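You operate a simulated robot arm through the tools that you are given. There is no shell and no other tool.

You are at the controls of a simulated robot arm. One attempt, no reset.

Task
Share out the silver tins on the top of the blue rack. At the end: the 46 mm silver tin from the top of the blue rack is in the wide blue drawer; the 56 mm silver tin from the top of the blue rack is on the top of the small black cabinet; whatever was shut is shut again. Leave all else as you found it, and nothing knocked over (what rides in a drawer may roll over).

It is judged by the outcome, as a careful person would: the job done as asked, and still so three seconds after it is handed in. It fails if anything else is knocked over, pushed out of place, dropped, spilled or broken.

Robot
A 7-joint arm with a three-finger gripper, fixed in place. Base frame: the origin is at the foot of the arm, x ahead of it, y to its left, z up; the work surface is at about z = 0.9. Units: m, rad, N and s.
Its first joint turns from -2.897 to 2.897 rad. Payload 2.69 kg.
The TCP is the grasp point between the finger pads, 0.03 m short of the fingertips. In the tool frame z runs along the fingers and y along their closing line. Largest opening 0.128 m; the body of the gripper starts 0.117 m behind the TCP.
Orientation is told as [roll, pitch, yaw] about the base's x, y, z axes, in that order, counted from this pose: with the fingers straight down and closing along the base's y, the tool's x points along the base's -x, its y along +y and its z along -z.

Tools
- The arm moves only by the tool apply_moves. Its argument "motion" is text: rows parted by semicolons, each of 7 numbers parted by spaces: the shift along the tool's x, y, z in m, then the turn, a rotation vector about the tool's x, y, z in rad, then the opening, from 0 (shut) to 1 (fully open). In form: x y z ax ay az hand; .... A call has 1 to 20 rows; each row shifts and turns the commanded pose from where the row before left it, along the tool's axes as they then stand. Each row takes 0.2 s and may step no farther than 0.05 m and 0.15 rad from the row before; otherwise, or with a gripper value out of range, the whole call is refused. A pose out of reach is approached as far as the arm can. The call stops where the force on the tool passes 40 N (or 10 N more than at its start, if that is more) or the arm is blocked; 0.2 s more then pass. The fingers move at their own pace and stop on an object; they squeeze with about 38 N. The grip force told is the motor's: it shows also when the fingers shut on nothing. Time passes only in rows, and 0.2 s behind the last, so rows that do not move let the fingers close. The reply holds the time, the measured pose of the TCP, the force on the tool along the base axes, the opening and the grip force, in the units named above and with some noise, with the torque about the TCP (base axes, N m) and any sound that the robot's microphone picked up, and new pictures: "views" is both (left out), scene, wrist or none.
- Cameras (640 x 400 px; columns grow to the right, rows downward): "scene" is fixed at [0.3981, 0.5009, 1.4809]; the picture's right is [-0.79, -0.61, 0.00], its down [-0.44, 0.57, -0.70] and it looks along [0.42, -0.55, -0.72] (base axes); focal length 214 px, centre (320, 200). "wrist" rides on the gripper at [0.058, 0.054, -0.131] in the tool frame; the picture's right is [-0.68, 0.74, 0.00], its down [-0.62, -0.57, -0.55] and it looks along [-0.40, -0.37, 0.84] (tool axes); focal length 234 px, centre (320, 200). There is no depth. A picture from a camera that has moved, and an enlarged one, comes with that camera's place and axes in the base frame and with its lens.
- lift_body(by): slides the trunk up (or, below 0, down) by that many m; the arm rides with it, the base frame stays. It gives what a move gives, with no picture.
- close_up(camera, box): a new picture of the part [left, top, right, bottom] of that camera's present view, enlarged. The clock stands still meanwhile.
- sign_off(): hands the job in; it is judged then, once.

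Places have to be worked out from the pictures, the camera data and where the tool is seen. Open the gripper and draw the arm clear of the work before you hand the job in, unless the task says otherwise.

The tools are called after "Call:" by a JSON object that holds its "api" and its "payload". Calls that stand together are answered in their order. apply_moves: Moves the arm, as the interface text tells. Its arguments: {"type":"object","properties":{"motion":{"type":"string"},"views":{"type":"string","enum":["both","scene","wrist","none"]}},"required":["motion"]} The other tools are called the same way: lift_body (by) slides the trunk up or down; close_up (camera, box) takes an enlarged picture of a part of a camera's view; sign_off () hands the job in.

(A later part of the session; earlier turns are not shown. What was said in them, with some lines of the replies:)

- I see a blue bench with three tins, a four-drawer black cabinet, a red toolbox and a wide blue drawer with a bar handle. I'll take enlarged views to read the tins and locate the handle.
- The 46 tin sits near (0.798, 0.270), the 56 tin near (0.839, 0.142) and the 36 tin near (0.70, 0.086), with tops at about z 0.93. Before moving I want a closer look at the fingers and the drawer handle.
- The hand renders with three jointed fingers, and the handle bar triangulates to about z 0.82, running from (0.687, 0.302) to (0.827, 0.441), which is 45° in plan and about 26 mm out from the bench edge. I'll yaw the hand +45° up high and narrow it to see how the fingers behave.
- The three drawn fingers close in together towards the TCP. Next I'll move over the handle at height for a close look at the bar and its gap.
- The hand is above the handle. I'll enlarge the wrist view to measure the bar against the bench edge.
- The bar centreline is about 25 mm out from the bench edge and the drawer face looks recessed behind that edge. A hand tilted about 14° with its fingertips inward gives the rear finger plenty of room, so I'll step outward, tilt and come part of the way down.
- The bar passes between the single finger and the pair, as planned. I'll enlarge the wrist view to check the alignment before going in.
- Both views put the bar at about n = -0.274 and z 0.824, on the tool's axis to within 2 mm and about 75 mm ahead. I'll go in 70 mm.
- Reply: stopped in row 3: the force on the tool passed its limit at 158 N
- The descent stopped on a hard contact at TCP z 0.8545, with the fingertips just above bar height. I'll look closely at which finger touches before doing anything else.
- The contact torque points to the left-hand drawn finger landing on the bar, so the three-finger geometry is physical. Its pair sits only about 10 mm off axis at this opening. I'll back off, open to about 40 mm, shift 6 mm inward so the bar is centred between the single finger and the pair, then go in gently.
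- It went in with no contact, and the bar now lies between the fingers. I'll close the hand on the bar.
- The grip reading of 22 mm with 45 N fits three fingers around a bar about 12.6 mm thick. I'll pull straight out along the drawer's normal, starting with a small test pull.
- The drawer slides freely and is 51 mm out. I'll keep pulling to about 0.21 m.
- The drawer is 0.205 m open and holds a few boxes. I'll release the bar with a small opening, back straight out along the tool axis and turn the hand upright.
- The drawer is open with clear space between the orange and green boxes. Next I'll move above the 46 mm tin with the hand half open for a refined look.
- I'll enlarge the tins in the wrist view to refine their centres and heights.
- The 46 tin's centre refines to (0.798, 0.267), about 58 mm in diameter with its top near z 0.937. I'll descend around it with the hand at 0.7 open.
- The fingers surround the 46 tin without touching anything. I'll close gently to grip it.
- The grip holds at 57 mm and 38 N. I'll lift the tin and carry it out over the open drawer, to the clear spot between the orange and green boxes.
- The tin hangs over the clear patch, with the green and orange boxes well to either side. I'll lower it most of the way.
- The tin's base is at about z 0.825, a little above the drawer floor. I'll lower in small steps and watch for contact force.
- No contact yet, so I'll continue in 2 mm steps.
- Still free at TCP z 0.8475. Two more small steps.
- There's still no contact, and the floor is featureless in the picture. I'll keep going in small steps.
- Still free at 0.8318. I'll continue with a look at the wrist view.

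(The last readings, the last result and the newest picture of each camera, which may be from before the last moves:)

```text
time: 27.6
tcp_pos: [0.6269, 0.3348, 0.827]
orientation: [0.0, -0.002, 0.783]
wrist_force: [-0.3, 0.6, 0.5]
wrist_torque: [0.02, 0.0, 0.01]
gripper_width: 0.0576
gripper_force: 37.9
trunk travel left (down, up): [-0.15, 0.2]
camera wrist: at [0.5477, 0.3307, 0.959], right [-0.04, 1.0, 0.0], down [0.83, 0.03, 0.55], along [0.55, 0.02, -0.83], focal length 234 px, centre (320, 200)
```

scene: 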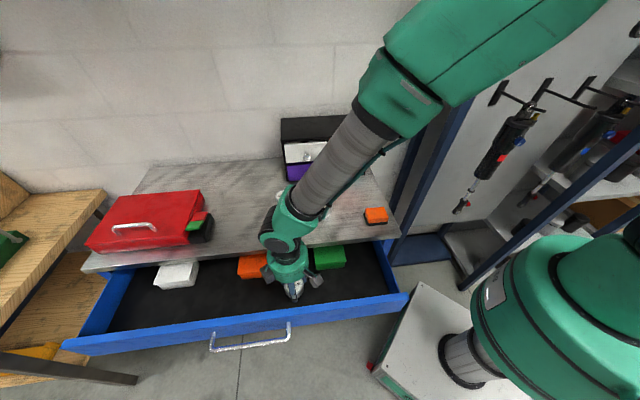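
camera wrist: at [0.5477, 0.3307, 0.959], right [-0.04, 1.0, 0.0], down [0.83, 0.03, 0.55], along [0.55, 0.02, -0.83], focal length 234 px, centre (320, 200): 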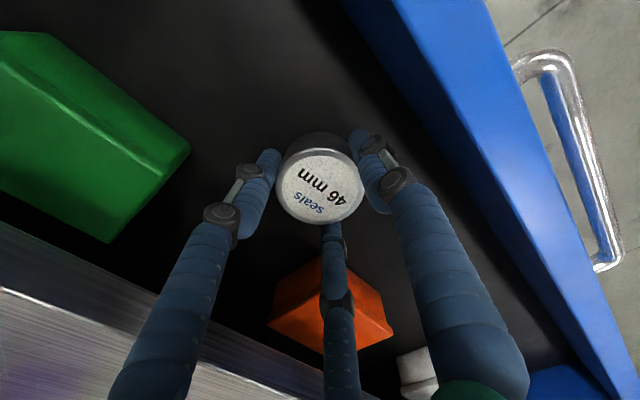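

I'll enlarge this view to estimate the drawer floor's height from the inner wall.

Call:
{"api": "close_up", "payload": {"camera": "wrist", "box": [300, 0, 640, 212]}}

Call:
{"api": "close_up", "payload": {"camera": "wrist", "box": [0, 20, 220, 250]}}

```text
1.88 times, centred on (470, 106) of wrist
camera zoom: at [0.5477, 0.3307, 0.959], right [-0.04, 1.0, 0.0], down [0.83, 0.03, 0.55], along [0.55, 0.02, -0.83], focal length 441 px, centre (38, 377)
```

zoom: 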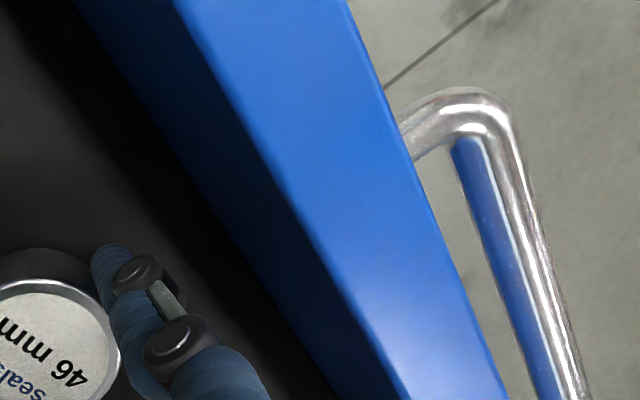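

```text
1.74 times, centred on (110, 135) of wrist
camera zoom: at [0.5477, 0.3307, 0.959], right [-0.04, 1.0, 0.0], down [0.83, 0.03, 0.55], along [0.55, 0.02, -0.83], focal length 407 px, centre (685, 313)
```

zoom: 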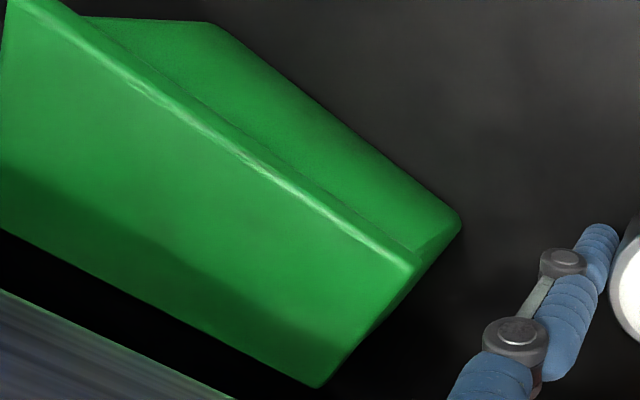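

The face spans roughly z 0.785 to 0.862, so the floor should be close under the tin now. I'll keep stepping down gently.

Call:
{"api": "apply_moves", "payload": {"motion": "0 0 0.002 0 0 0 0.3; 0 0 0 0 0 0 0.3", "views": "none"}}

```text
time: 28.2
tcp_pos: [0.6278, 0.3348, 0.8259]
orientation: [0.0, -0.002, 0.783]
wrist_force: [0.2, 0.2, -1.0]
wrist_torque: [0.01, -0.02, 0.02]
gripper_width: 0.0573
gripper_force: 38.2
trunk travel left (down, up): [-0.15, 0.2]
```

Call:
{"api": "apply_moves", "payload": {"motion": "0 0 0.002 0 0 0 0.3; 0 0 0.001 0 0 0 0.3; 0 0 0 0 0 0 0.3", "views": "none"}}

```text
time: 29.0
tcp_pos: [0.6265, 0.3356, 0.8235]
orientation: [-0.001, -0.002, 0.784]
wrist_force: [-1.1, -0.8, -0.3]
wrist_torque: [0.02, 0.0, 0.01]
gripper_width: 0.0576
gripper_force: 38.2
trunk travel left (down, up): [-0.15, 0.2]
```

Call:
{"api": "apply_moves", "payload": {"motion": "0 0 0.002 0 0 0 0.3; 0 0 0.002 0 0 0 0.3; 0 0 0 0 0 0 0.3", "views": "none"}}

```text
time: 29.8
tcp_pos: [0.6276, 0.3357, 0.8209]
orientation: [-0.001, -0.006, 0.784]
wrist_force: [-3.8, -3.8, 29.3]
wrist_torque: [-0.15, 0.17, 0.0]
gripper_width: 0.0574
gripper_force: 38.1
trunk travel left (down, up): [-0.15, 0.2]
```

The tin is on the floor, with 29 N reading at TCP z 0.821. I'll ease off slightly, open a little and lift straight away.

Call:
{"api": "apply_moves", "payload": {"motion": "0 0 -0.002 0 0 0 0.3; 0 0 0 0 0 0 0.5; 0 0 0 0 0 0 0.6; 0 0 0 0 0 0 0.6; 0 0 -0.02 0 0 0 0.6; 0 0 -0.04 0 0 0 0.6; 0 0 -0.04 0 0 0 0.6; 0 0 -0.04 0 0 0 0.6; 0 0 -0.04 0 0 0 0.6; 0 0 -0.04 0 0 0 0.6", "views": "both"}}

```text
time: 32.0
tcp_pos: [0.6274, 0.335, 1.0397]
orientation: [0.0, -0.001, 0.782]
wrist_force: [0.5, -0.1, -0.2]
wrist_torque: [-0.02, 0.0, 0.03]
gripper_width: 0.0769
gripper_force: 0.1
trunk travel left (down, up): [-0.15, 0.2]
camera wrist: at [0.5473, 0.3304, 1.1715], right [-0.04, 1.0, 0.0], down [0.83, 0.03, 0.55], along [0.55, 0.02, -0.84], focal length 234 px, centre (320, 200)
```

scene: 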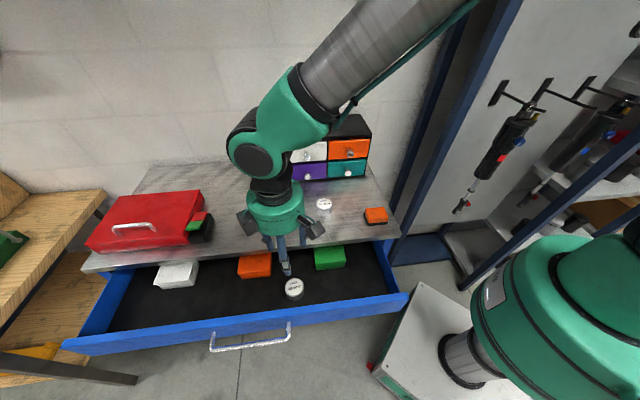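
wrist: 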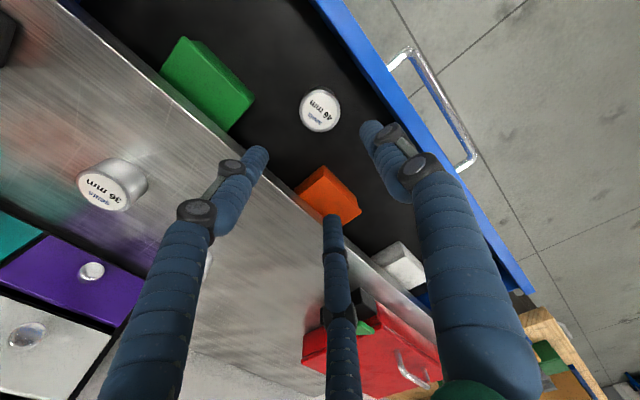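

The 46 tin stands upright in the drawer. Next I'll close the hand and bring it down outside the handle bar, ready to push the drawer shut.

Call:
{"api": "apply_moves", "payload": {"motion": "-0.0234 0.0374 0 0 0 0 0.3; -0.0234 0.0374 0 0 0 0 0.1; -0.0234 0.0374 0 0 0 0 0; -0.0234 0.0374 0 0 0 0 0; -0.0234 0.0374 0 0 0 0 0; 0 0 0.04 0 0 0 0; 0 0 0.04 0 0 0 0; 0 0 0.04 0 0 0 0; 0 0 0.04 0 0 0 0", "views": "both"}}

```text
time: 34.0
tcp_pos: [0.5764, 0.5499, 0.8811]
orientation: [-0.001, -0.004, 0.783]
wrist_force: [-0.8, -0.5, 0.1]
wrist_torque: [-0.02, 0.04, 0.0]
gripper_width: 0.0022
gripper_force: 31.3
trunk travel left (down, up): [-0.15, 0.2]
camera wrist: at [0.4982, 0.545, 1.0128], right [-0.04, 1.0, 0.0], down [0.83, 0.03, 0.55], along [0.55, 0.02, -0.83], focal length 234 px, centre (320, 200)
```

scene: 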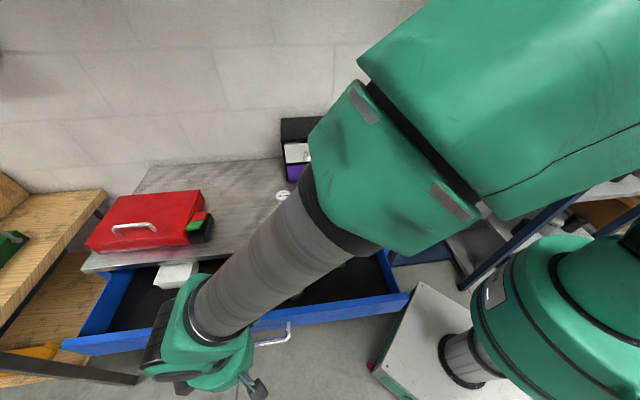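
wrist: 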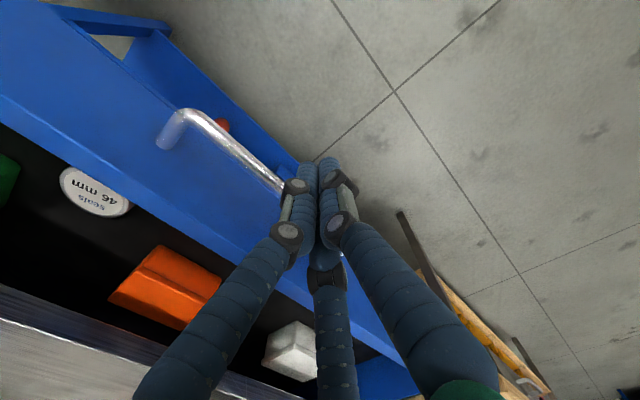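

The closed hand is just outside the bar. I'll lower it to bar height and begin the push slowly.

Call:
{"api": "apply_moves", "payload": {"motion": "0 0 0.03 0 0 0 0; 0 0 0.026 0 0 0 0; 0 -0.015 0 0 0 0 0; 0 -0.015 0 0 0 0 0; 0 -0.015 0 0 0 0 0; 0 -0.015 0 0 0 0 0", "views": "both"}}

```text
time: 35.4
tcp_pos: [0.6202, 0.5072, 0.8252]
orientation: [0.0, -0.005, 0.784]
wrist_force: [0.1, -0.6, 0.4]
wrist_torque: [-0.02, -0.02, -0.01]
gripper_width: 0.0022
gripper_force: 31.3
trunk travel left (down, up): [-0.15, 0.2]
camera wrist: at [0.5413, 0.5027, 0.9565], right [-0.04, 1.0, 0.0], down [0.83, 0.03, 0.55], along [0.55, 0.02, -0.83], focal length 234 px, centre (320, 200)
```

scene: 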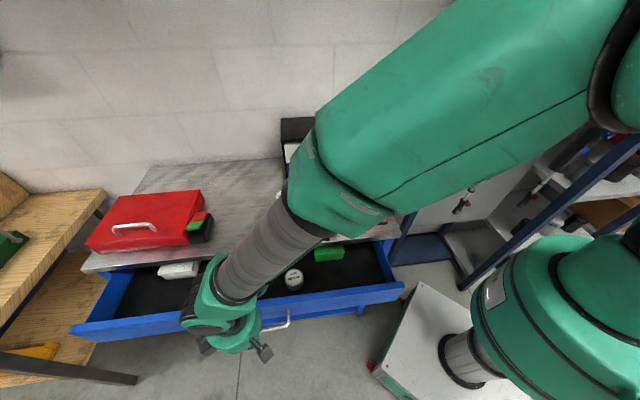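
wrist: 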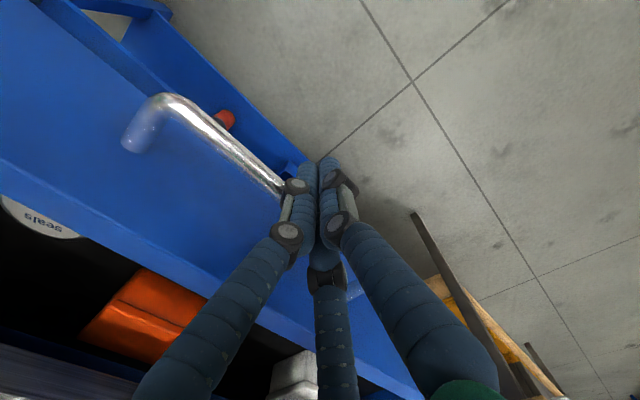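

The drawer is moving in with little resistance. I'll continue the push slowly.

Call:
{"api": "apply_moves", "payload": {"motion": "0 -0.0125 0 0 0 0 0; 0 -0.0125 0 0 0 0 0; 0 -0.0125 0 0 0 0 0; 0 -0.0125 0 0 0 0 0; 0 -0.0125 0 0 0 0 0; 0 -0.0125 0 0 0 0 0; 0 -0.0125 0 0 0 0 0; 0 -0.0125 0 0 0 0 0; 0 -0.0125 0 0 0 0 0; 0 -0.0125 0 0 0 0 0; 0 -0.01 0 0 0 0 0", "views": "both"}}

```text
time: 37.8
tcp_pos: [0.7157, 0.4112, 0.8249]
orientation: [-0.001, -0.004, 0.784]
wrist_force: [0.5, -0.1, -0.7]
wrist_torque: [0.0, 0.02, 0.01]
gripper_width: 0.0022
gripper_force: 30.7
trunk travel left (down, up): [-0.15, 0.2]
camera wrist: at [0.6361, 0.4073, 0.9565], right [-0.04, 1.0, 0.0], down [0.83, 0.03, 0.55], along [0.55, 0.02, -0.83], focal length 234 px, centre (320, 200)
```

scene: 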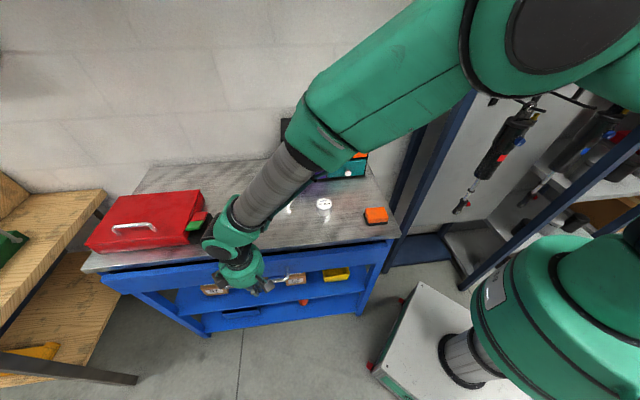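
wrist: 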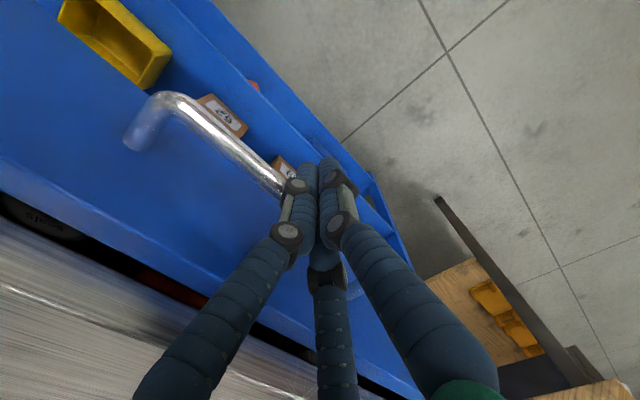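

About 40 mm remains. I'll push the last stretch slowly until it seats.

Call:
{"api": "apply_moves", "payload": {"motion": "0 -0.01 0 0 0 0 0; 0 -0.01 0 0 0 0 0; 0 -0.008 0 0 0 0 0; 0 -0.004 0 0 0 0 0; 0 -0.004 0 0 0 0 0; 0 -0.003 0 0 0 0 0; 0 0 0 0 0 0 0", "views": "both"}}

```text
time: 39.4
tcp_pos: [0.7427, 0.3843, 0.8248]
orientation: [-0.001, -0.001, 0.784]
wrist_force: [-0.8, -0.4, 0.4]
wrist_torque: [0.0, 0.0, -0.01]
gripper_width: 0.0022
gripper_force: 32.0
trunk travel left (down, up): [-0.15, 0.2]
camera wrist: at [0.6633, 0.3798, 0.9564], right [-0.04, 1.0, 0.0], down [0.83, 0.03, 0.55], along [0.55, 0.02, -0.83], focal length 234 px, centre (320, 200)
```

scene: 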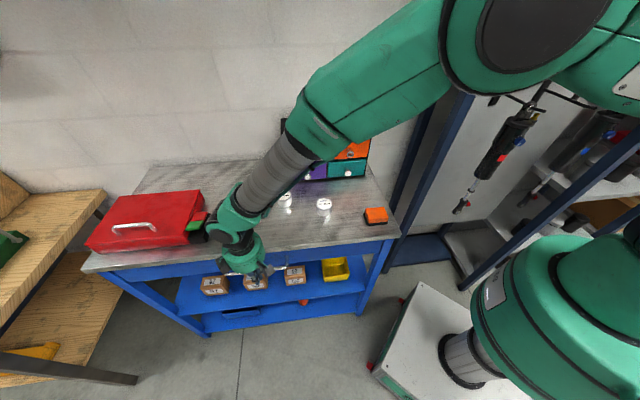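
wrist: 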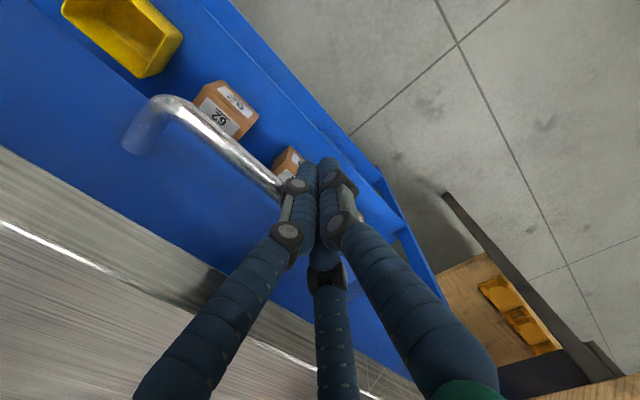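

There's no resistance yet at n = -0.2534, and about 2 to 3 mm should remain. Continuing in small steps until it stops.

Call:
{"api": "apply_moves", "payload": {"motion": "0 -0.002 0 0 0 0 0; 0 -0.002 0 0 0 0 0; 0 -0.002 0 0 0 0 0; 0 0 0 0 0 0 0", "views": "wrist"}}

```text
time: 40.4
tcp_pos: [0.7455, 0.3814, 0.8244]
orientation: [0.0, -0.002, 0.786]
wrist_force: [-22.6, 27.0, 2.4]
wrist_torque: [0.07, 0.11, 0.08]
gripper_width: 0.002
gripper_force: 31.0
trunk travel left (down, up): [-0.15, 0.2]
camera wrist: at [0.6658, 0.3776, 0.9566], right [-0.04, 1.0, 0.0], down [0.83, 0.03, 0.55], along [0.55, 0.02, -0.84], focal length 234 px, centre (320, 200)
```

wrist: 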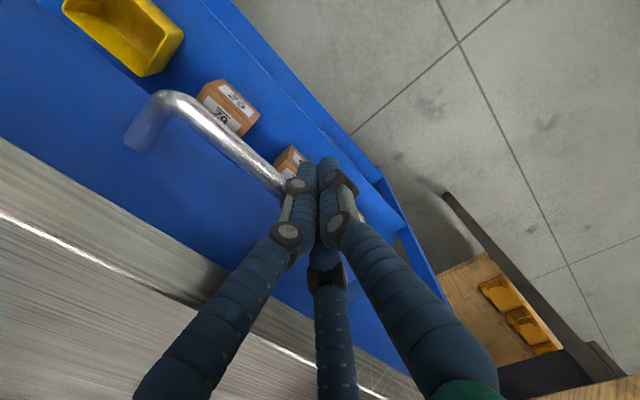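

The push now meets 35 N along the drawer axis, so it is seated. I'll back off outward, rise and check that the drawer matches its original shut position.

Call:
{"api": "apply_moves", "payload": {"motion": "0 0.01 0 0 0 0 0; 0 0.03 0 0 0 0 0; 0 0.03 0 0 0 0 0; 0 0 -0.04 0 0 0 0; 0 0 -0.045 0 0 0 0; 0 0 -0.045 0 0 0 0; 0 0 -0.045 0 0 0 0; 0 0 -0.045 0 0 0 0.2; 0 0 -0.045 0 0 0 0.5; 0 0 -0.045 0 0 0 0.7", "views": "both"}}

```text
time: 42.6
tcp_pos: [0.6967, 0.4307, 1.1334]
orientation: [0.001, -0.003, 0.782]
wrist_force: [-0.1, -0.6, -0.8]
wrist_torque: [0.0, 0.01, -0.02]
gripper_width: 0.0899
gripper_force: 0.0
trunk travel left (down, up): [-0.15, 0.2]
camera wrist: at [0.6172, 0.4262, 1.2661], right [-0.04, 1.0, 0.0], down [0.83, 0.03, 0.55], along [0.55, 0.02, -0.84], focal length 234 px, centre (320, 200)
```

scene: 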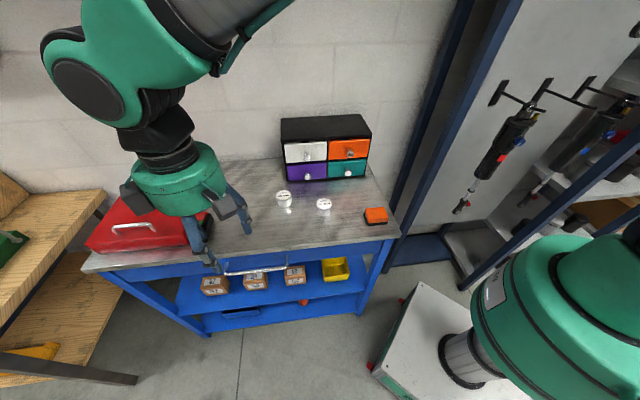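
wrist: 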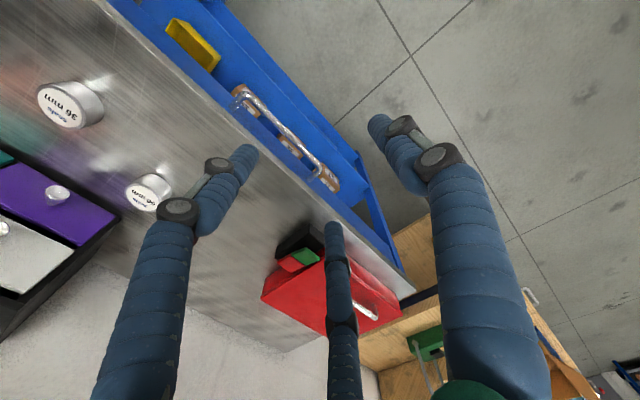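

The handle appears back in its original place. I'll compare with the same enlarged crop as at the start.

Call:
{"api": "close_up", "payload": {"camera": "scene", "box": [200, 230, 310, 300]}}

Call:
{"api": "close_up", "payload": {"camera": "scene", "box": [230, 170, 350, 245]}}

```text
5.71 times, centred on (255, 265) of scene
camera zoom: at [0.3981, 0.5009, 1.4809], right [-0.79, -0.61, 0.0], down [-0.44, 0.57, -0.7], along [0.42, -0.55, -0.72], focal length 1226 px, centre (691, -171)
```

zoom: 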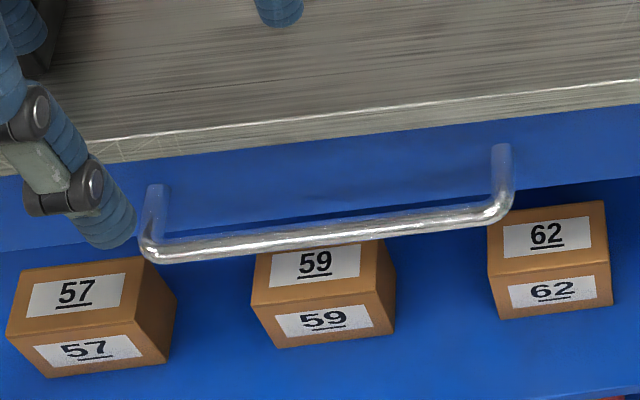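

```text
5.33 times, centred on (290, 208) of scene
camera zoom: at [0.3981, 0.5009, 1.4809], right [-0.79, -0.61, 0.0], down [-0.44, 0.57, -0.7], along [0.42, -0.55, -0.72], focal length 1144 px, centre (480, 160)
```

zoom: 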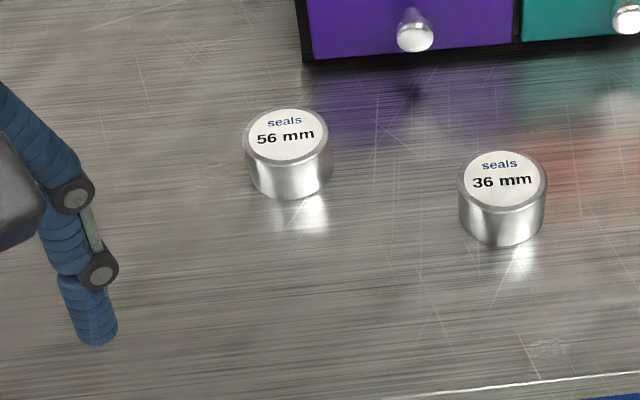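

The drawer looks exactly as it did before opening. Next I'll move above the 56 tin and look down at it.

Call:
{"api": "apply_moves", "payload": {"motion": "0.01474 -0.04329 0 0 0 0 0.7; 0.01474 -0.04329 0 0 0 0 0.7; 0.01474 -0.04329 0 0 0 0 0.7; 0.01474 -0.04329 0 0 0 0 0.7; 0.01474 -0.04329 0 0 0 0 0.7; 0.01474 -0.04329 0 0 0 0 0.7; 0.01474 -0.04329 0 0 0 0 0.7; 0 0 0 0 0 0 0.7", "views": "both"}}

Call:
{"api": "close_up", "payload": {"camera": "wrist", "box": [270, 70, 370, 150]}}

```text
time: 44.4
tcp_pos: [0.8382, 0.141, 1.1368]
orientation: [-0.001, -0.004, 0.784]
wrist_force: [0.8, -0.7, -0.7]
wrist_torque: [0.06, 0.01, -0.06]
gripper_width: 0.0896
gripper_force: 0.0
trunk travel left (down, up): [-0.15, 0.2]
camera wrist: at [0.7587, 0.1367, 1.2671], right [-0.04, 1.0, 0.0], down [0.83, 0.03, 0.55], along [0.55, 0.02, -0.83], focal length 234 px, centre (320, 200)
```

scene: 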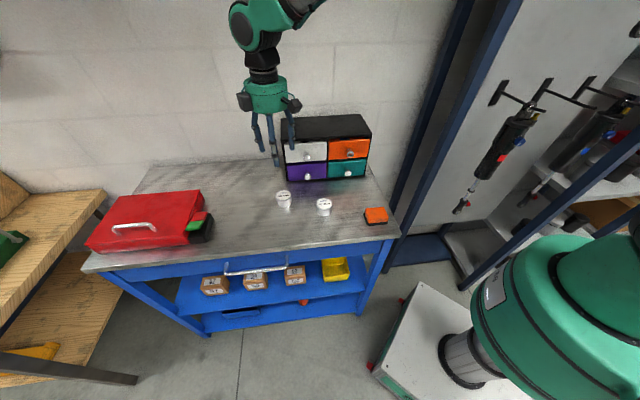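
wrist: 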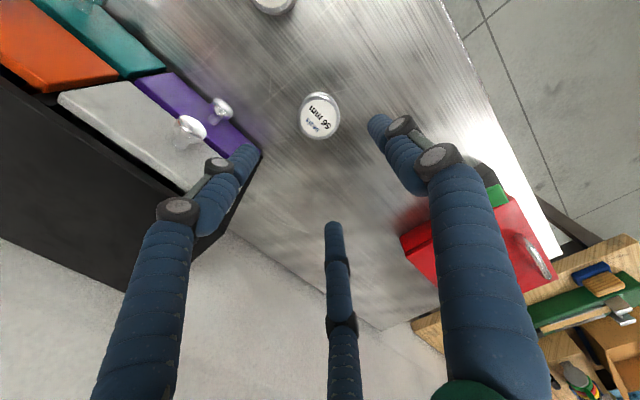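

```text
5.00 times, centred on (320, 110) of wrist
camera zoom: at [0.7587, 0.1367, 1.2671], right [-0.04, 1.0, 0.0], down [0.83, 0.03, 0.55], along [0.55, 0.02, -0.83], focal length 1171 px, centre (320, 650)
```

zoom: 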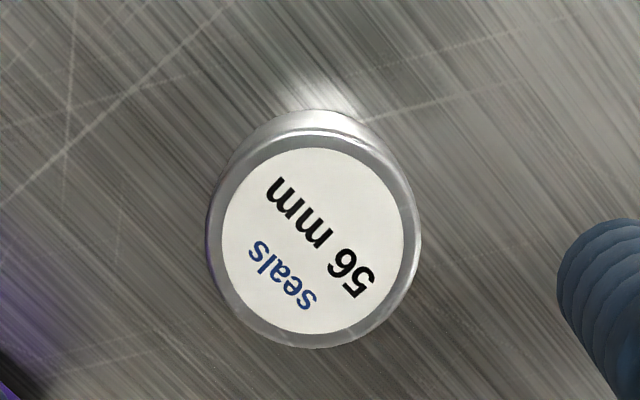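

The 56 tin's centre refines to about (0.839, 0.138). I'll descend around it.

Call:
{"api": "apply_moves", "payload": {"motion": "0.0012 -0.0023 0 0 0 0 0.7; 0 0 0.04 0 0 0 0.7; 0 0 0.04 0 0 0 0.7; 0 0 0.04 0 0 0 0.7; 0 0 0.04 0 0 0 0.7; 0 0 0.02 0 0 0 0.7; 0 0 0.017 0 0 0 0.7; 0 0 0 0 0 0 0.7", "views": "both"}}

```text
time: 46.2
tcp_pos: [0.8389, 0.1405, 0.938]
orientation: [0.001, -0.002, 0.783]
wrist_force: [0.2, 0.9, -0.7]
wrist_torque: [-0.02, -0.01, -0.02]
gripper_width: 0.0895
gripper_force: 0.1
trunk travel left (down, up): [-0.15, 0.2]
camera wrist: at [0.7597, 0.1358, 1.0692], right [-0.04, 1.0, 0.0], down [0.83, 0.03, 0.55], along [0.55, 0.02, -0.83], focal length 234 px, centre (320, 200)
```

scene: 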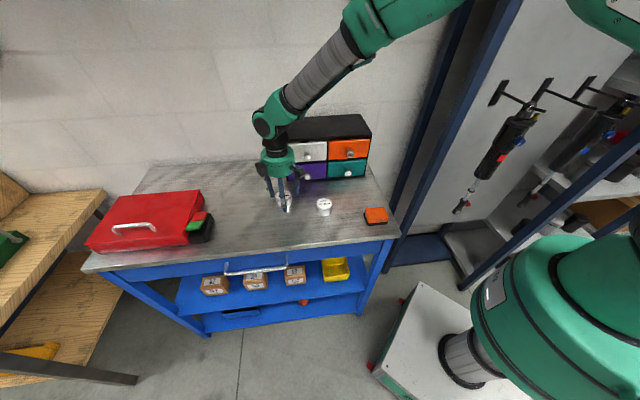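
wrist: 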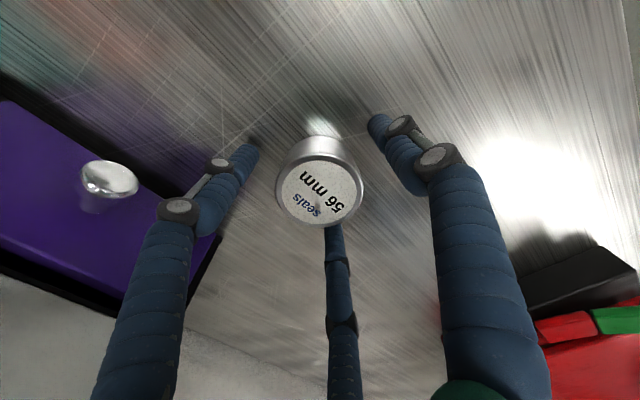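

The view matches the first grasp, with the tin centred between the fingers. I'll close on it.

Call:
{"api": "apply_moves", "payload": {"motion": "0 0 0 0 0 0 0.58; 0 0 0 0 0 0 0.5; 0 0 0 0 0 0 0.43; 0 0 0 0 0 0 0.36; 0 0 0 0 0 0 0.3; 0 0 0 0 0 0 0.3", "views": "wrist"}}

```text
time: 47.6
tcp_pos: [0.8394, 0.1406, 0.9384]
orientation: [0.0, -0.005, 0.785]
wrist_force: [-1.0, 1.3, 2.0]
wrist_torque: [0.06, 0.0, -0.04]
gripper_width: 0.0579
gripper_force: 38.2
trunk travel left (down, up): [-0.15, 0.2]
camera wrist: at [0.7595, 0.1358, 1.0695], right [-0.04, 1.0, 0.0], down [0.83, 0.03, 0.55], along [0.55, 0.02, -0.83], focal length 234 px, centre (320, 200)
```

wrist: 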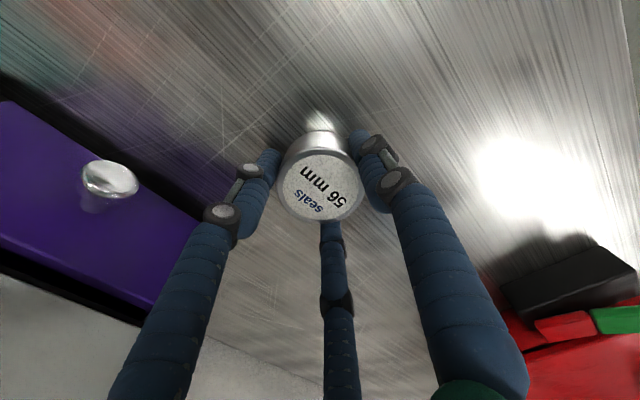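

The tin is gripped at 58 mm and 38 N. I'll lift it straight up, clear above the cabinet's top.

Call:
{"api": "apply_moves", "payload": {"motion": "0 0 -0.02 0 0 0 0.3; 0 0 -0.04 0 0 0 0.3; 0 0 -0.045 0 0 0 0.3; 0 0 -0.045 0 0 0 0.3; 0 0 -0.045 0 0 0 0.3; 0 0 -0.045 0 0 0 0.3; 0 0 -0.02 0 0 0 0.3; 0 0 0 0 0 0 0.3", "views": "both"}}

```text
time: 49.4
tcp_pos: [0.8388, 0.1395, 1.1972]
orientation: [-0.001, -0.001, 0.782]
wrist_force: [0.4, 0.4, -0.7]
wrist_torque: [0.03, 0.0, -0.03]
gripper_width: 0.0574
gripper_force: 38.0
trunk travel left (down, up): [-0.15, 0.2]
camera wrist: at [0.7593, 0.1342, 1.329], right [-0.04, 1.0, 0.0], down [0.83, 0.03, 0.55], along [0.55, 0.02, -0.84], focal length 234 px, centre (320, 200)
```

scene: 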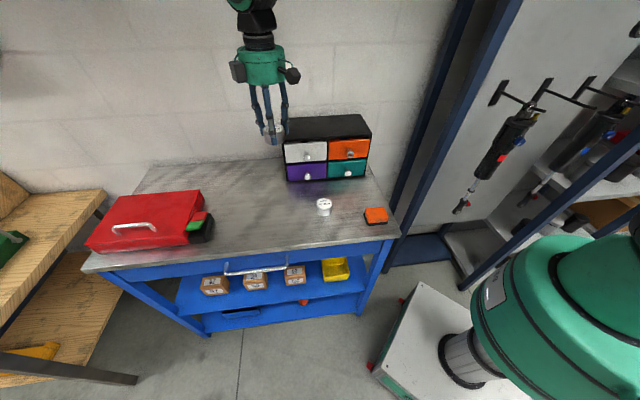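
wrist: 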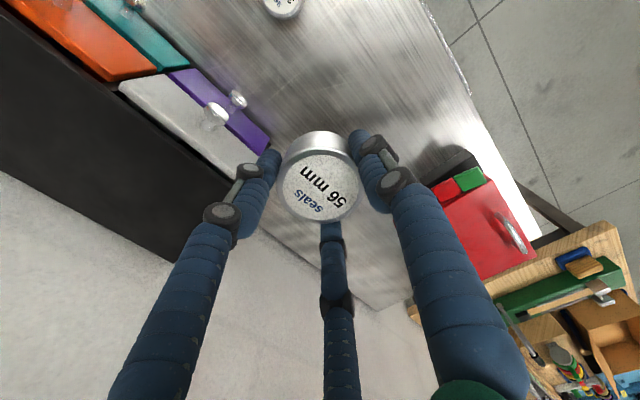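

The tin is clear above the cabinet. I'll enlarge the cabinet top in both views to fix its edges and height before moving over.

Call:
{"api": "close_up", "payload": {"camera": "wrist", "box": [0, 0, 280, 280]}}

Call:
{"api": "close_up", "payload": {"camera": "scene", "box": [250, 95, 390, 185]}}

```text
1.43 times, centred on (140, 140) of wrist
camera zoom: at [0.7593, 0.1342, 1.329], right [-0.04, 1.0, 0.0], down [0.83, 0.03, 0.55], along [0.55, 0.02, -0.84], focal length 334 px, centre (577, 286)
```

zoom: 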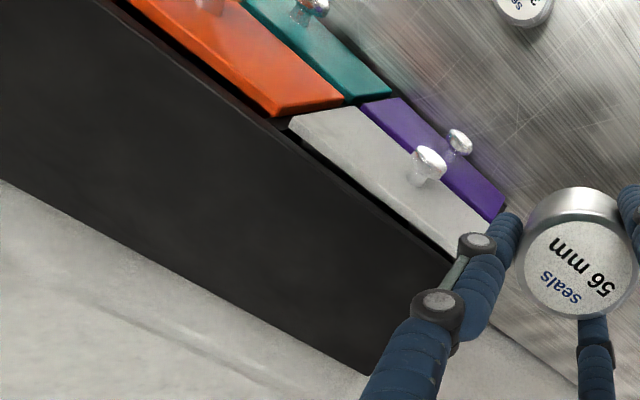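

```text
4.44 times, centred on (320, 140) of scene
camera zoom: at [0.3981, 0.5009, 1.4809], right [-0.79, -0.61, 0.0], down [-0.44, 0.57, -0.7], along [0.42, -0.55, -0.72], focal length 953 px, centre (320, 467)
```

zoom: 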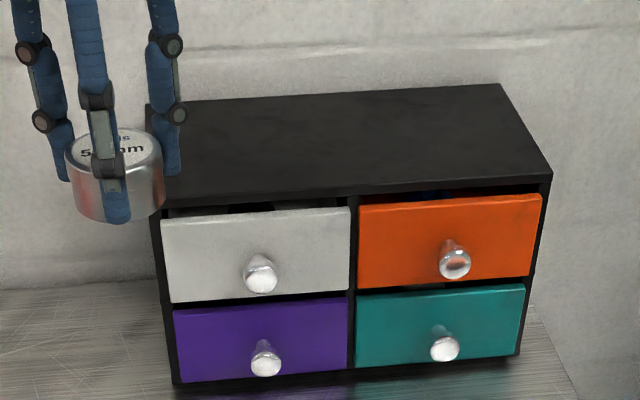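

The cabinet top is empty, lies at z ≈ 1.084 and runs from n = -0.61 to -0.79. I'll carry the tin over a central spot at about (0.859, -0.110), keeping 75 mm of clearance.

Call:
{"api": "apply_moves", "payload": {"motion": "0.027 -0.03175 0 0 0 0 0.3; 0.027 -0.03175 0 0 0 0 0.3; 0.027 -0.03175 0 0 0 0 0.3; 0.027 -0.03175 0 0 0 0 0.3; 0.027 -0.03175 0 0 0 0 0.3; 0.027 -0.03175 0 0 0 0 0.3; 0 0 0 0 0 0 0.3", "views": "both"}}

```text
time: 51.0
tcp_pos: [0.8583, -0.112, 1.1973]
orientation: [0.0, -0.004, 0.784]
wrist_force: [0.2, 0.2, -1.2]
wrist_torque: [0.09, 0.02, -0.01]
gripper_width: 0.0575
gripper_force: 37.4
trunk travel left (down, up): [-0.15, 0.2]
camera wrist: at [0.7791, -0.1162, 1.3285], right [-0.04, 1.0, 0.0], down [0.83, 0.03, 0.55], along [0.55, 0.02, -0.83], focal length 234 px, centre (320, 200)
```

scene: 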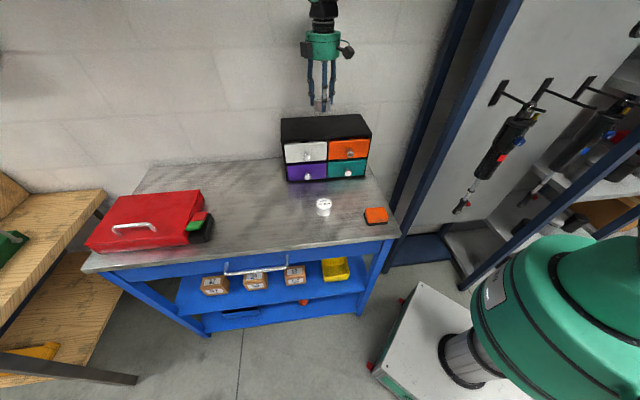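
wrist: 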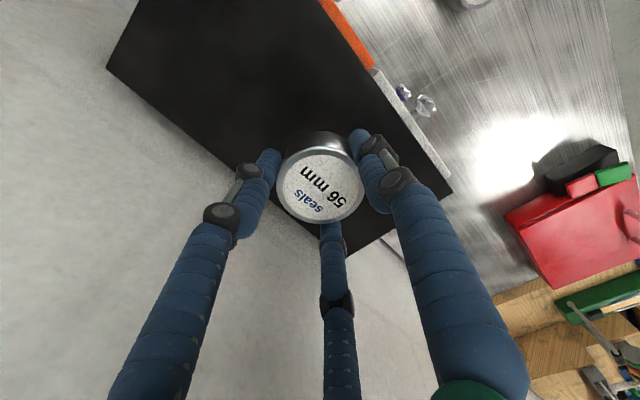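

The tin is over the middle of the cabinet top. I'll lower it to just above the surface.

Call:
{"api": "apply_moves", "payload": {"motion": "0 0 0.03 0 0 0 0.3; 0 0 0.025 0 0 0 0.3; 0 0 0.01 0 0 0 0.3; 0 0 0 0 0 0 0.3", "views": "scene"}}

Call:
{"api": "close_up", "payload": {"camera": "scene", "box": [250, 60, 390, 185]}}

```text
time: 52.0
tcp_pos: [0.8587, -0.1097, 1.1319]
orientation: [0.0, 0.0, 0.784]
wrist_force: [0.1, 0.0, -0.4]
wrist_torque: [-0.02, 0.04, -0.02]
gripper_width: 0.0577
gripper_force: 38.0
trunk travel left (down, up): [-0.15, 0.2]
```

scene: 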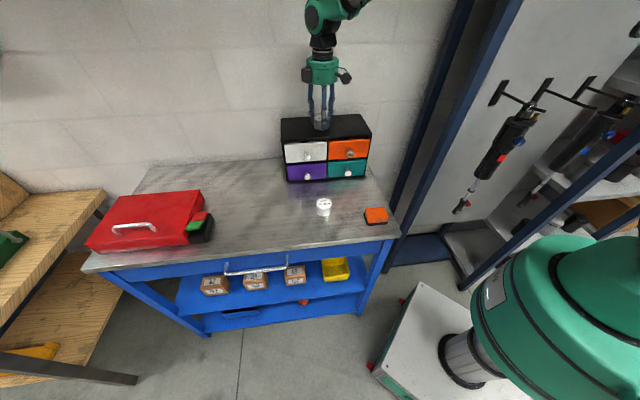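

```text
3.20 times, centred on (320, 122) of scene
camera zoom: at [0.3981, 0.5009, 1.4809], right [-0.79, -0.61, 0.0], down [-0.44, 0.57, -0.7], along [0.42, -0.55, -0.72], focal length 686 px, centre (320, 448)
```

zoom: 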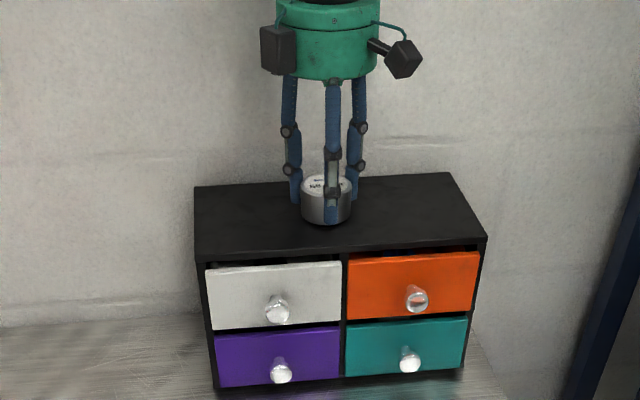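

The tin is about 10 mm above the top. I'll go down in 2 mm steps until it just touches.

Call:
{"api": "apply_moves", "payload": {"motion": "0 0 0.002 0 0 0 0.3; 0 0 0.002 0 0 0 0.3; 0 0 0.002 0 0 0 0.3; 0 0 0 0 0 0 0.3", "views": "none"}}

```text
time: 53.0
tcp_pos: [0.8592, -0.11, 1.1305]
orientation: [-0.004, -0.007, 0.783]
wrist_force: [-3.2, 0.5, 26.5]
wrist_torque: [0.11, 0.46, 0.01]
gripper_width: 0.0577
gripper_force: 38.0
trunk travel left (down, up): [-0.15, 0.2]
```

Contact came at TCP z 1.1305, with the load slightly off centre towards the front. I'll ease up a little and look before releasing.

Call:
{"api": "apply_moves", "payload": {"motion": "0 0 -0.003 0 0 0 0.3; 0 0 0 0 0 0 0.3", "views": "both"}}

Call:
{"api": "close_up", "payload": {"camera": "scene", "box": [295, 100, 355, 145]}}

Call:
{"api": "close_up", "payload": {"camera": "wrist", "box": [220, 80, 420, 240]}}

```text
time: 53.6
tcp_pos: [0.8591, -0.1077, 1.1307]
orientation: [-0.002, -0.003, 0.783]
wrist_force: [5.1, -1.8, 16.3]
wrist_torque: [-0.05, -0.31, 0.04]
gripper_width: 0.0576
gripper_force: 37.6
trunk travel left (down, up): [-0.15, 0.2]
camera wrist: at [0.7797, -0.1144, 1.2612], right [-0.04, 1.0, 0.0], down [0.83, 0.03, 0.55], along [0.55, 0.02, -0.83], focal length 234 px, centre (320, 200)
```

scene: 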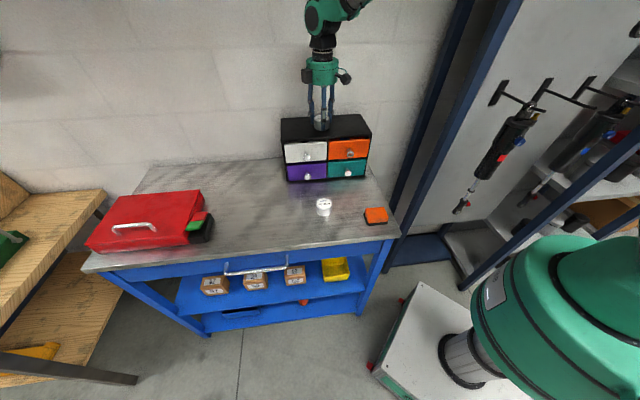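
wrist: 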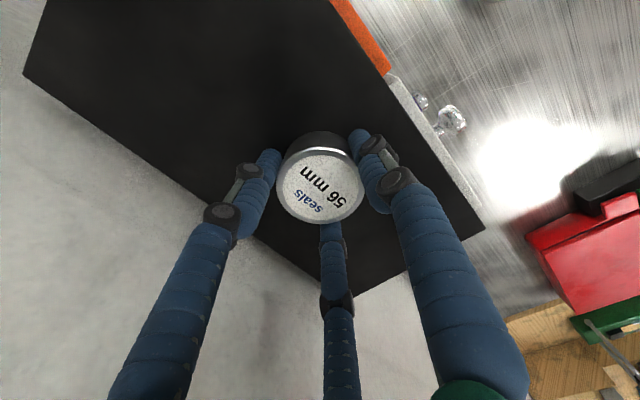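

```text
8.89 times, centred on (325, 122) of scene
camera zoom: at [0.3981, 0.5009, 1.4809], right [-0.79, -0.61, 0.0], down [-0.44, 0.57, -0.7], along [0.42, -0.55, -0.72], focal length 1906 px, centre (276, 889)
```

zoom: 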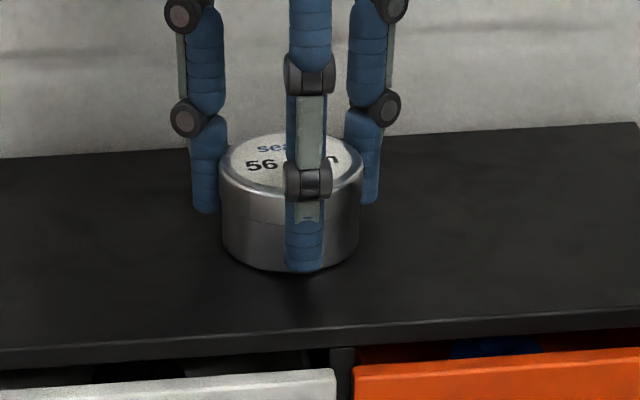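

```text
2.50 times, centred on (320, 160) of wrist
camera zoom: at [0.7797, -0.1144, 1.2612], right [-0.04, 1.0, 0.0], down [0.83, 0.03, 0.55], along [0.55, 0.02, -0.83], focal length 585 px, centre (320, 300)
```

zoom: 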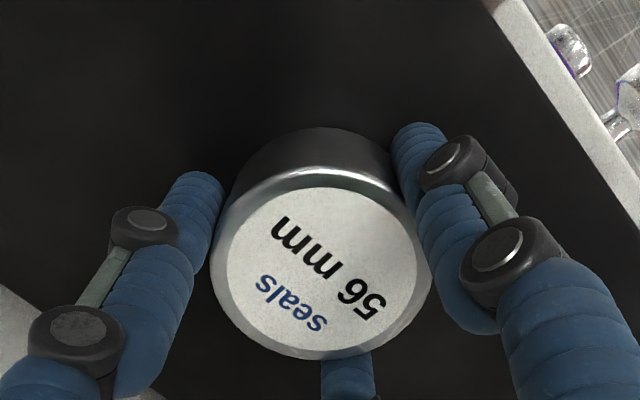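

The tin is seated on the cabinet top with about 16 N of residual load. I'll relieve that, open the fingers and rise straight up.

Call:
{"api": "apply_moves", "payload": {"motion": "0 0 -0.0015 0 0 0 0.3; 0 0 0 0 0 0 0.46; 0 0 0 0 0 0 0.55; 0 0 0 0 0 0 0.65; 0 0 0 0 0 0 0.7; 0 0 -0.02 0 0 0 0.7; 0 0 -0.04 0 0 0 0.7; 0 0 -0.04 0 0 0 0.7; 0 0 -0.04 0 0 0 0.7", "views": "both"}}

Call:
{"api": "close_up", "payload": {"camera": "scene", "box": [260, 90, 390, 190]}}

```text
time: 55.6
tcp_pos: [0.8584, -0.1115, 1.2716]
orientation: [-0.001, -0.001, 0.782]
wrist_force: [0.1, 0.4, 0.2]
wrist_torque: [0.03, 0.0, 0.0]
gripper_width: 0.09
gripper_force: 0.1
trunk travel left (down, up): [-0.15, 0.2]
camera wrist: at [0.779, -0.1151, 1.4026], right [-0.04, 1.0, 0.0], down [0.83, 0.03, 0.55], along [0.55, 0.02, -0.84], focal length 234 px, centre (320, 200)
```

scene: 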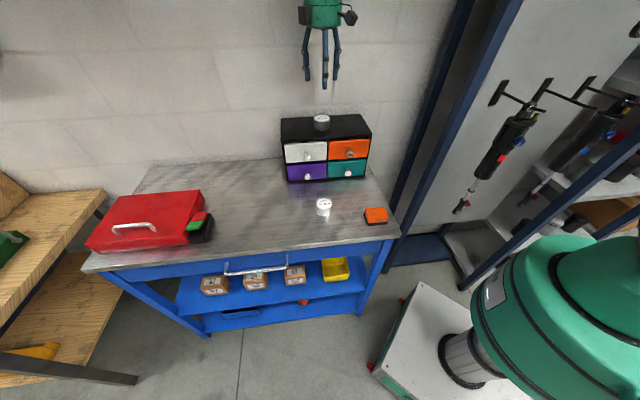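
wrist: 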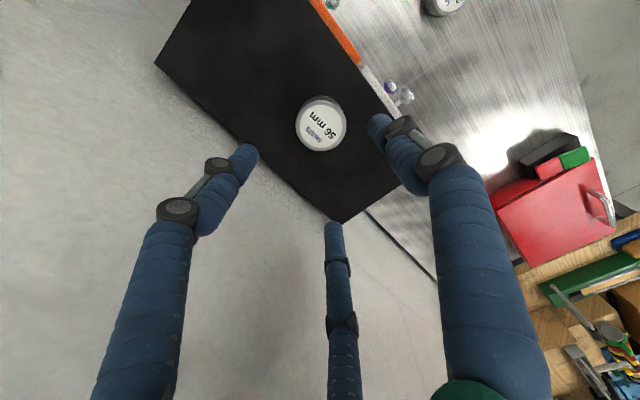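

```text
4.00 times, centred on (325, 140) of scene
camera zoom: at [0.3981, 0.5009, 1.4809], right [-0.79, -0.61, 0.0], down [-0.44, 0.57, -0.7], along [0.42, -0.55, -0.72], focal length 858 px, centre (300, 440)
```

zoom: 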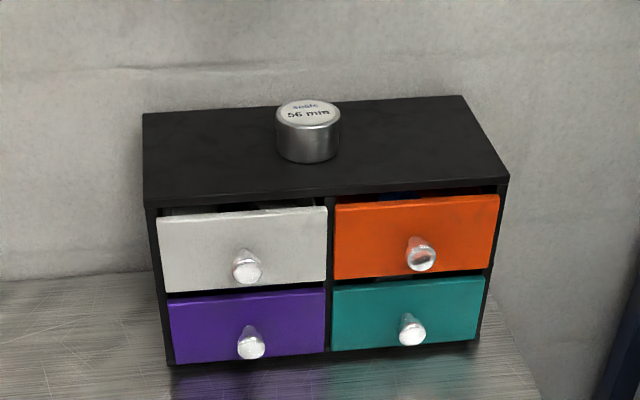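

The 56 tin stands upright on the cabinet top, and the cabinet and its drawers look unchanged. I'll draw the arm clear with the hand open and do a last check.

Call:
{"api": "apply_moves", "payload": {"motion": "0 0 -0.03 0 0 0 1; -0.01755 0.0375 -0.003 0 0 0 1; -0.01755 0.0375 -0.003 0 0 0 1; -0.01755 0.0375 -0.003 0 0 0 1; -0.01755 0.0375 -0.003 0 0 0 1; -0.01755 0.0375 -0.003 0 0 0 1; -0.01755 0.0375 -0.003 0 0 0 1; -0.01755 0.0375 -0.003 0 0 0 1; -0.01755 0.0375 -0.003 0 0 0 1; 0 0 0 0 0 0 1", "views": "both"}}

Call:
{"api": "close_up", "payload": {"camera": "scene", "box": [200, 230, 310, 300]}}

Call:
{"api": "close_up", "payload": {"camera": "scene", "box": [80, 160, 420, 340]}}

```text
time: 57.8
tcp_pos: [0.7461, 0.2031, 1.3239]
orientation: [-0.002, -0.001, 0.783]
wrist_force: [-0.1, 0.3, 0.2]
wrist_torque: [-0.09, -0.02, -0.01]
gripper_width: 0.128
gripper_force: 0.1
trunk travel left (down, up): [-0.15, 0.2]
camera wrist: at [0.6664, 0.1994, 1.4557], right [-0.04, 1.0, 0.0], down [0.83, 0.03, 0.55], along [0.55, 0.02, -0.83], focal length 234 px, centre (320, 200)
```

scene: 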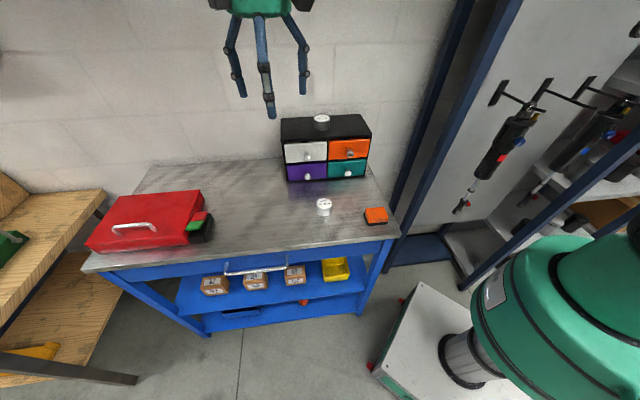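
wrist: 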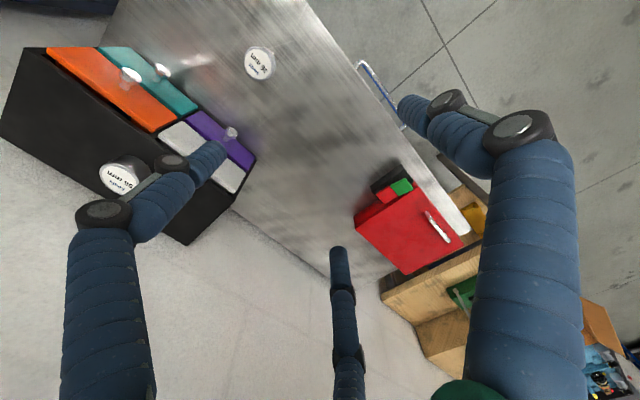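

```text
5.71 times, centred on (255, 265) of scene
camera zoom: at [0.3981, 0.5009, 1.4809], right [-0.79, -0.61, 0.0], down [-0.44, 0.57, -0.7], along [0.42, -0.55, -0.72], focal length 1226 px, centre (691, -171)
```

zoom: 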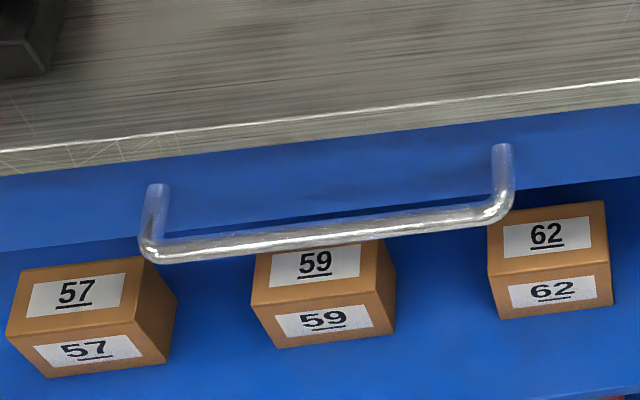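

```text
1.88 times, centred on (250, 250) of scene
camera zoom: at [0.3981, 0.5009, 1.4809], right [-0.79, -0.61, 0.0], down [-0.44, 0.57, -0.7], along [0.42, -0.55, -0.72], focal length 404 px, centre (452, 106)
```

zoom: 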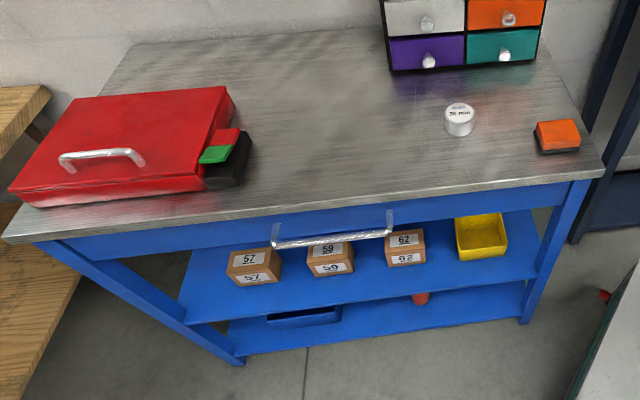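

The drawer is shut with its handle where it started and the 46 tin inside. The 56 tin stands on the black cabinet, and the 36 tin and everything else look untouched. The hand is open and clear, so I'm handing the job in.

Call:
{"api": "sign_off", "payload": {}}

```text
The job is handed in.
```

Both tins are where you asked, and I've handed the job in. I checked the result only by the cameras; no verdict came back.

- **46 mm tin:** it stands in the wide blue drawer, in the clear space between the orange and green boxes. I saw it upright before shutting the drawer. I can't see whether it shifted as the drawer closed.
- **56 mm tin:** it stands upright near the middle of the small black cabinet's top.
- **Drawer:** it is shut, and its handle sits exactly where it did in the first picture.
- **Everything else:** the 36 mm tin, the red toolbox, the orange box and the boxes on the shelf look unmoved.

On my first try at the drawer handle, a finger landed on the bar and the arm stopped at 158 N. I backed off, opened the hand wider and tried again. I saw no damage, and the drawer slid normally afterwards.

The hand is open and the arm is back near its starting position, clear of the work.
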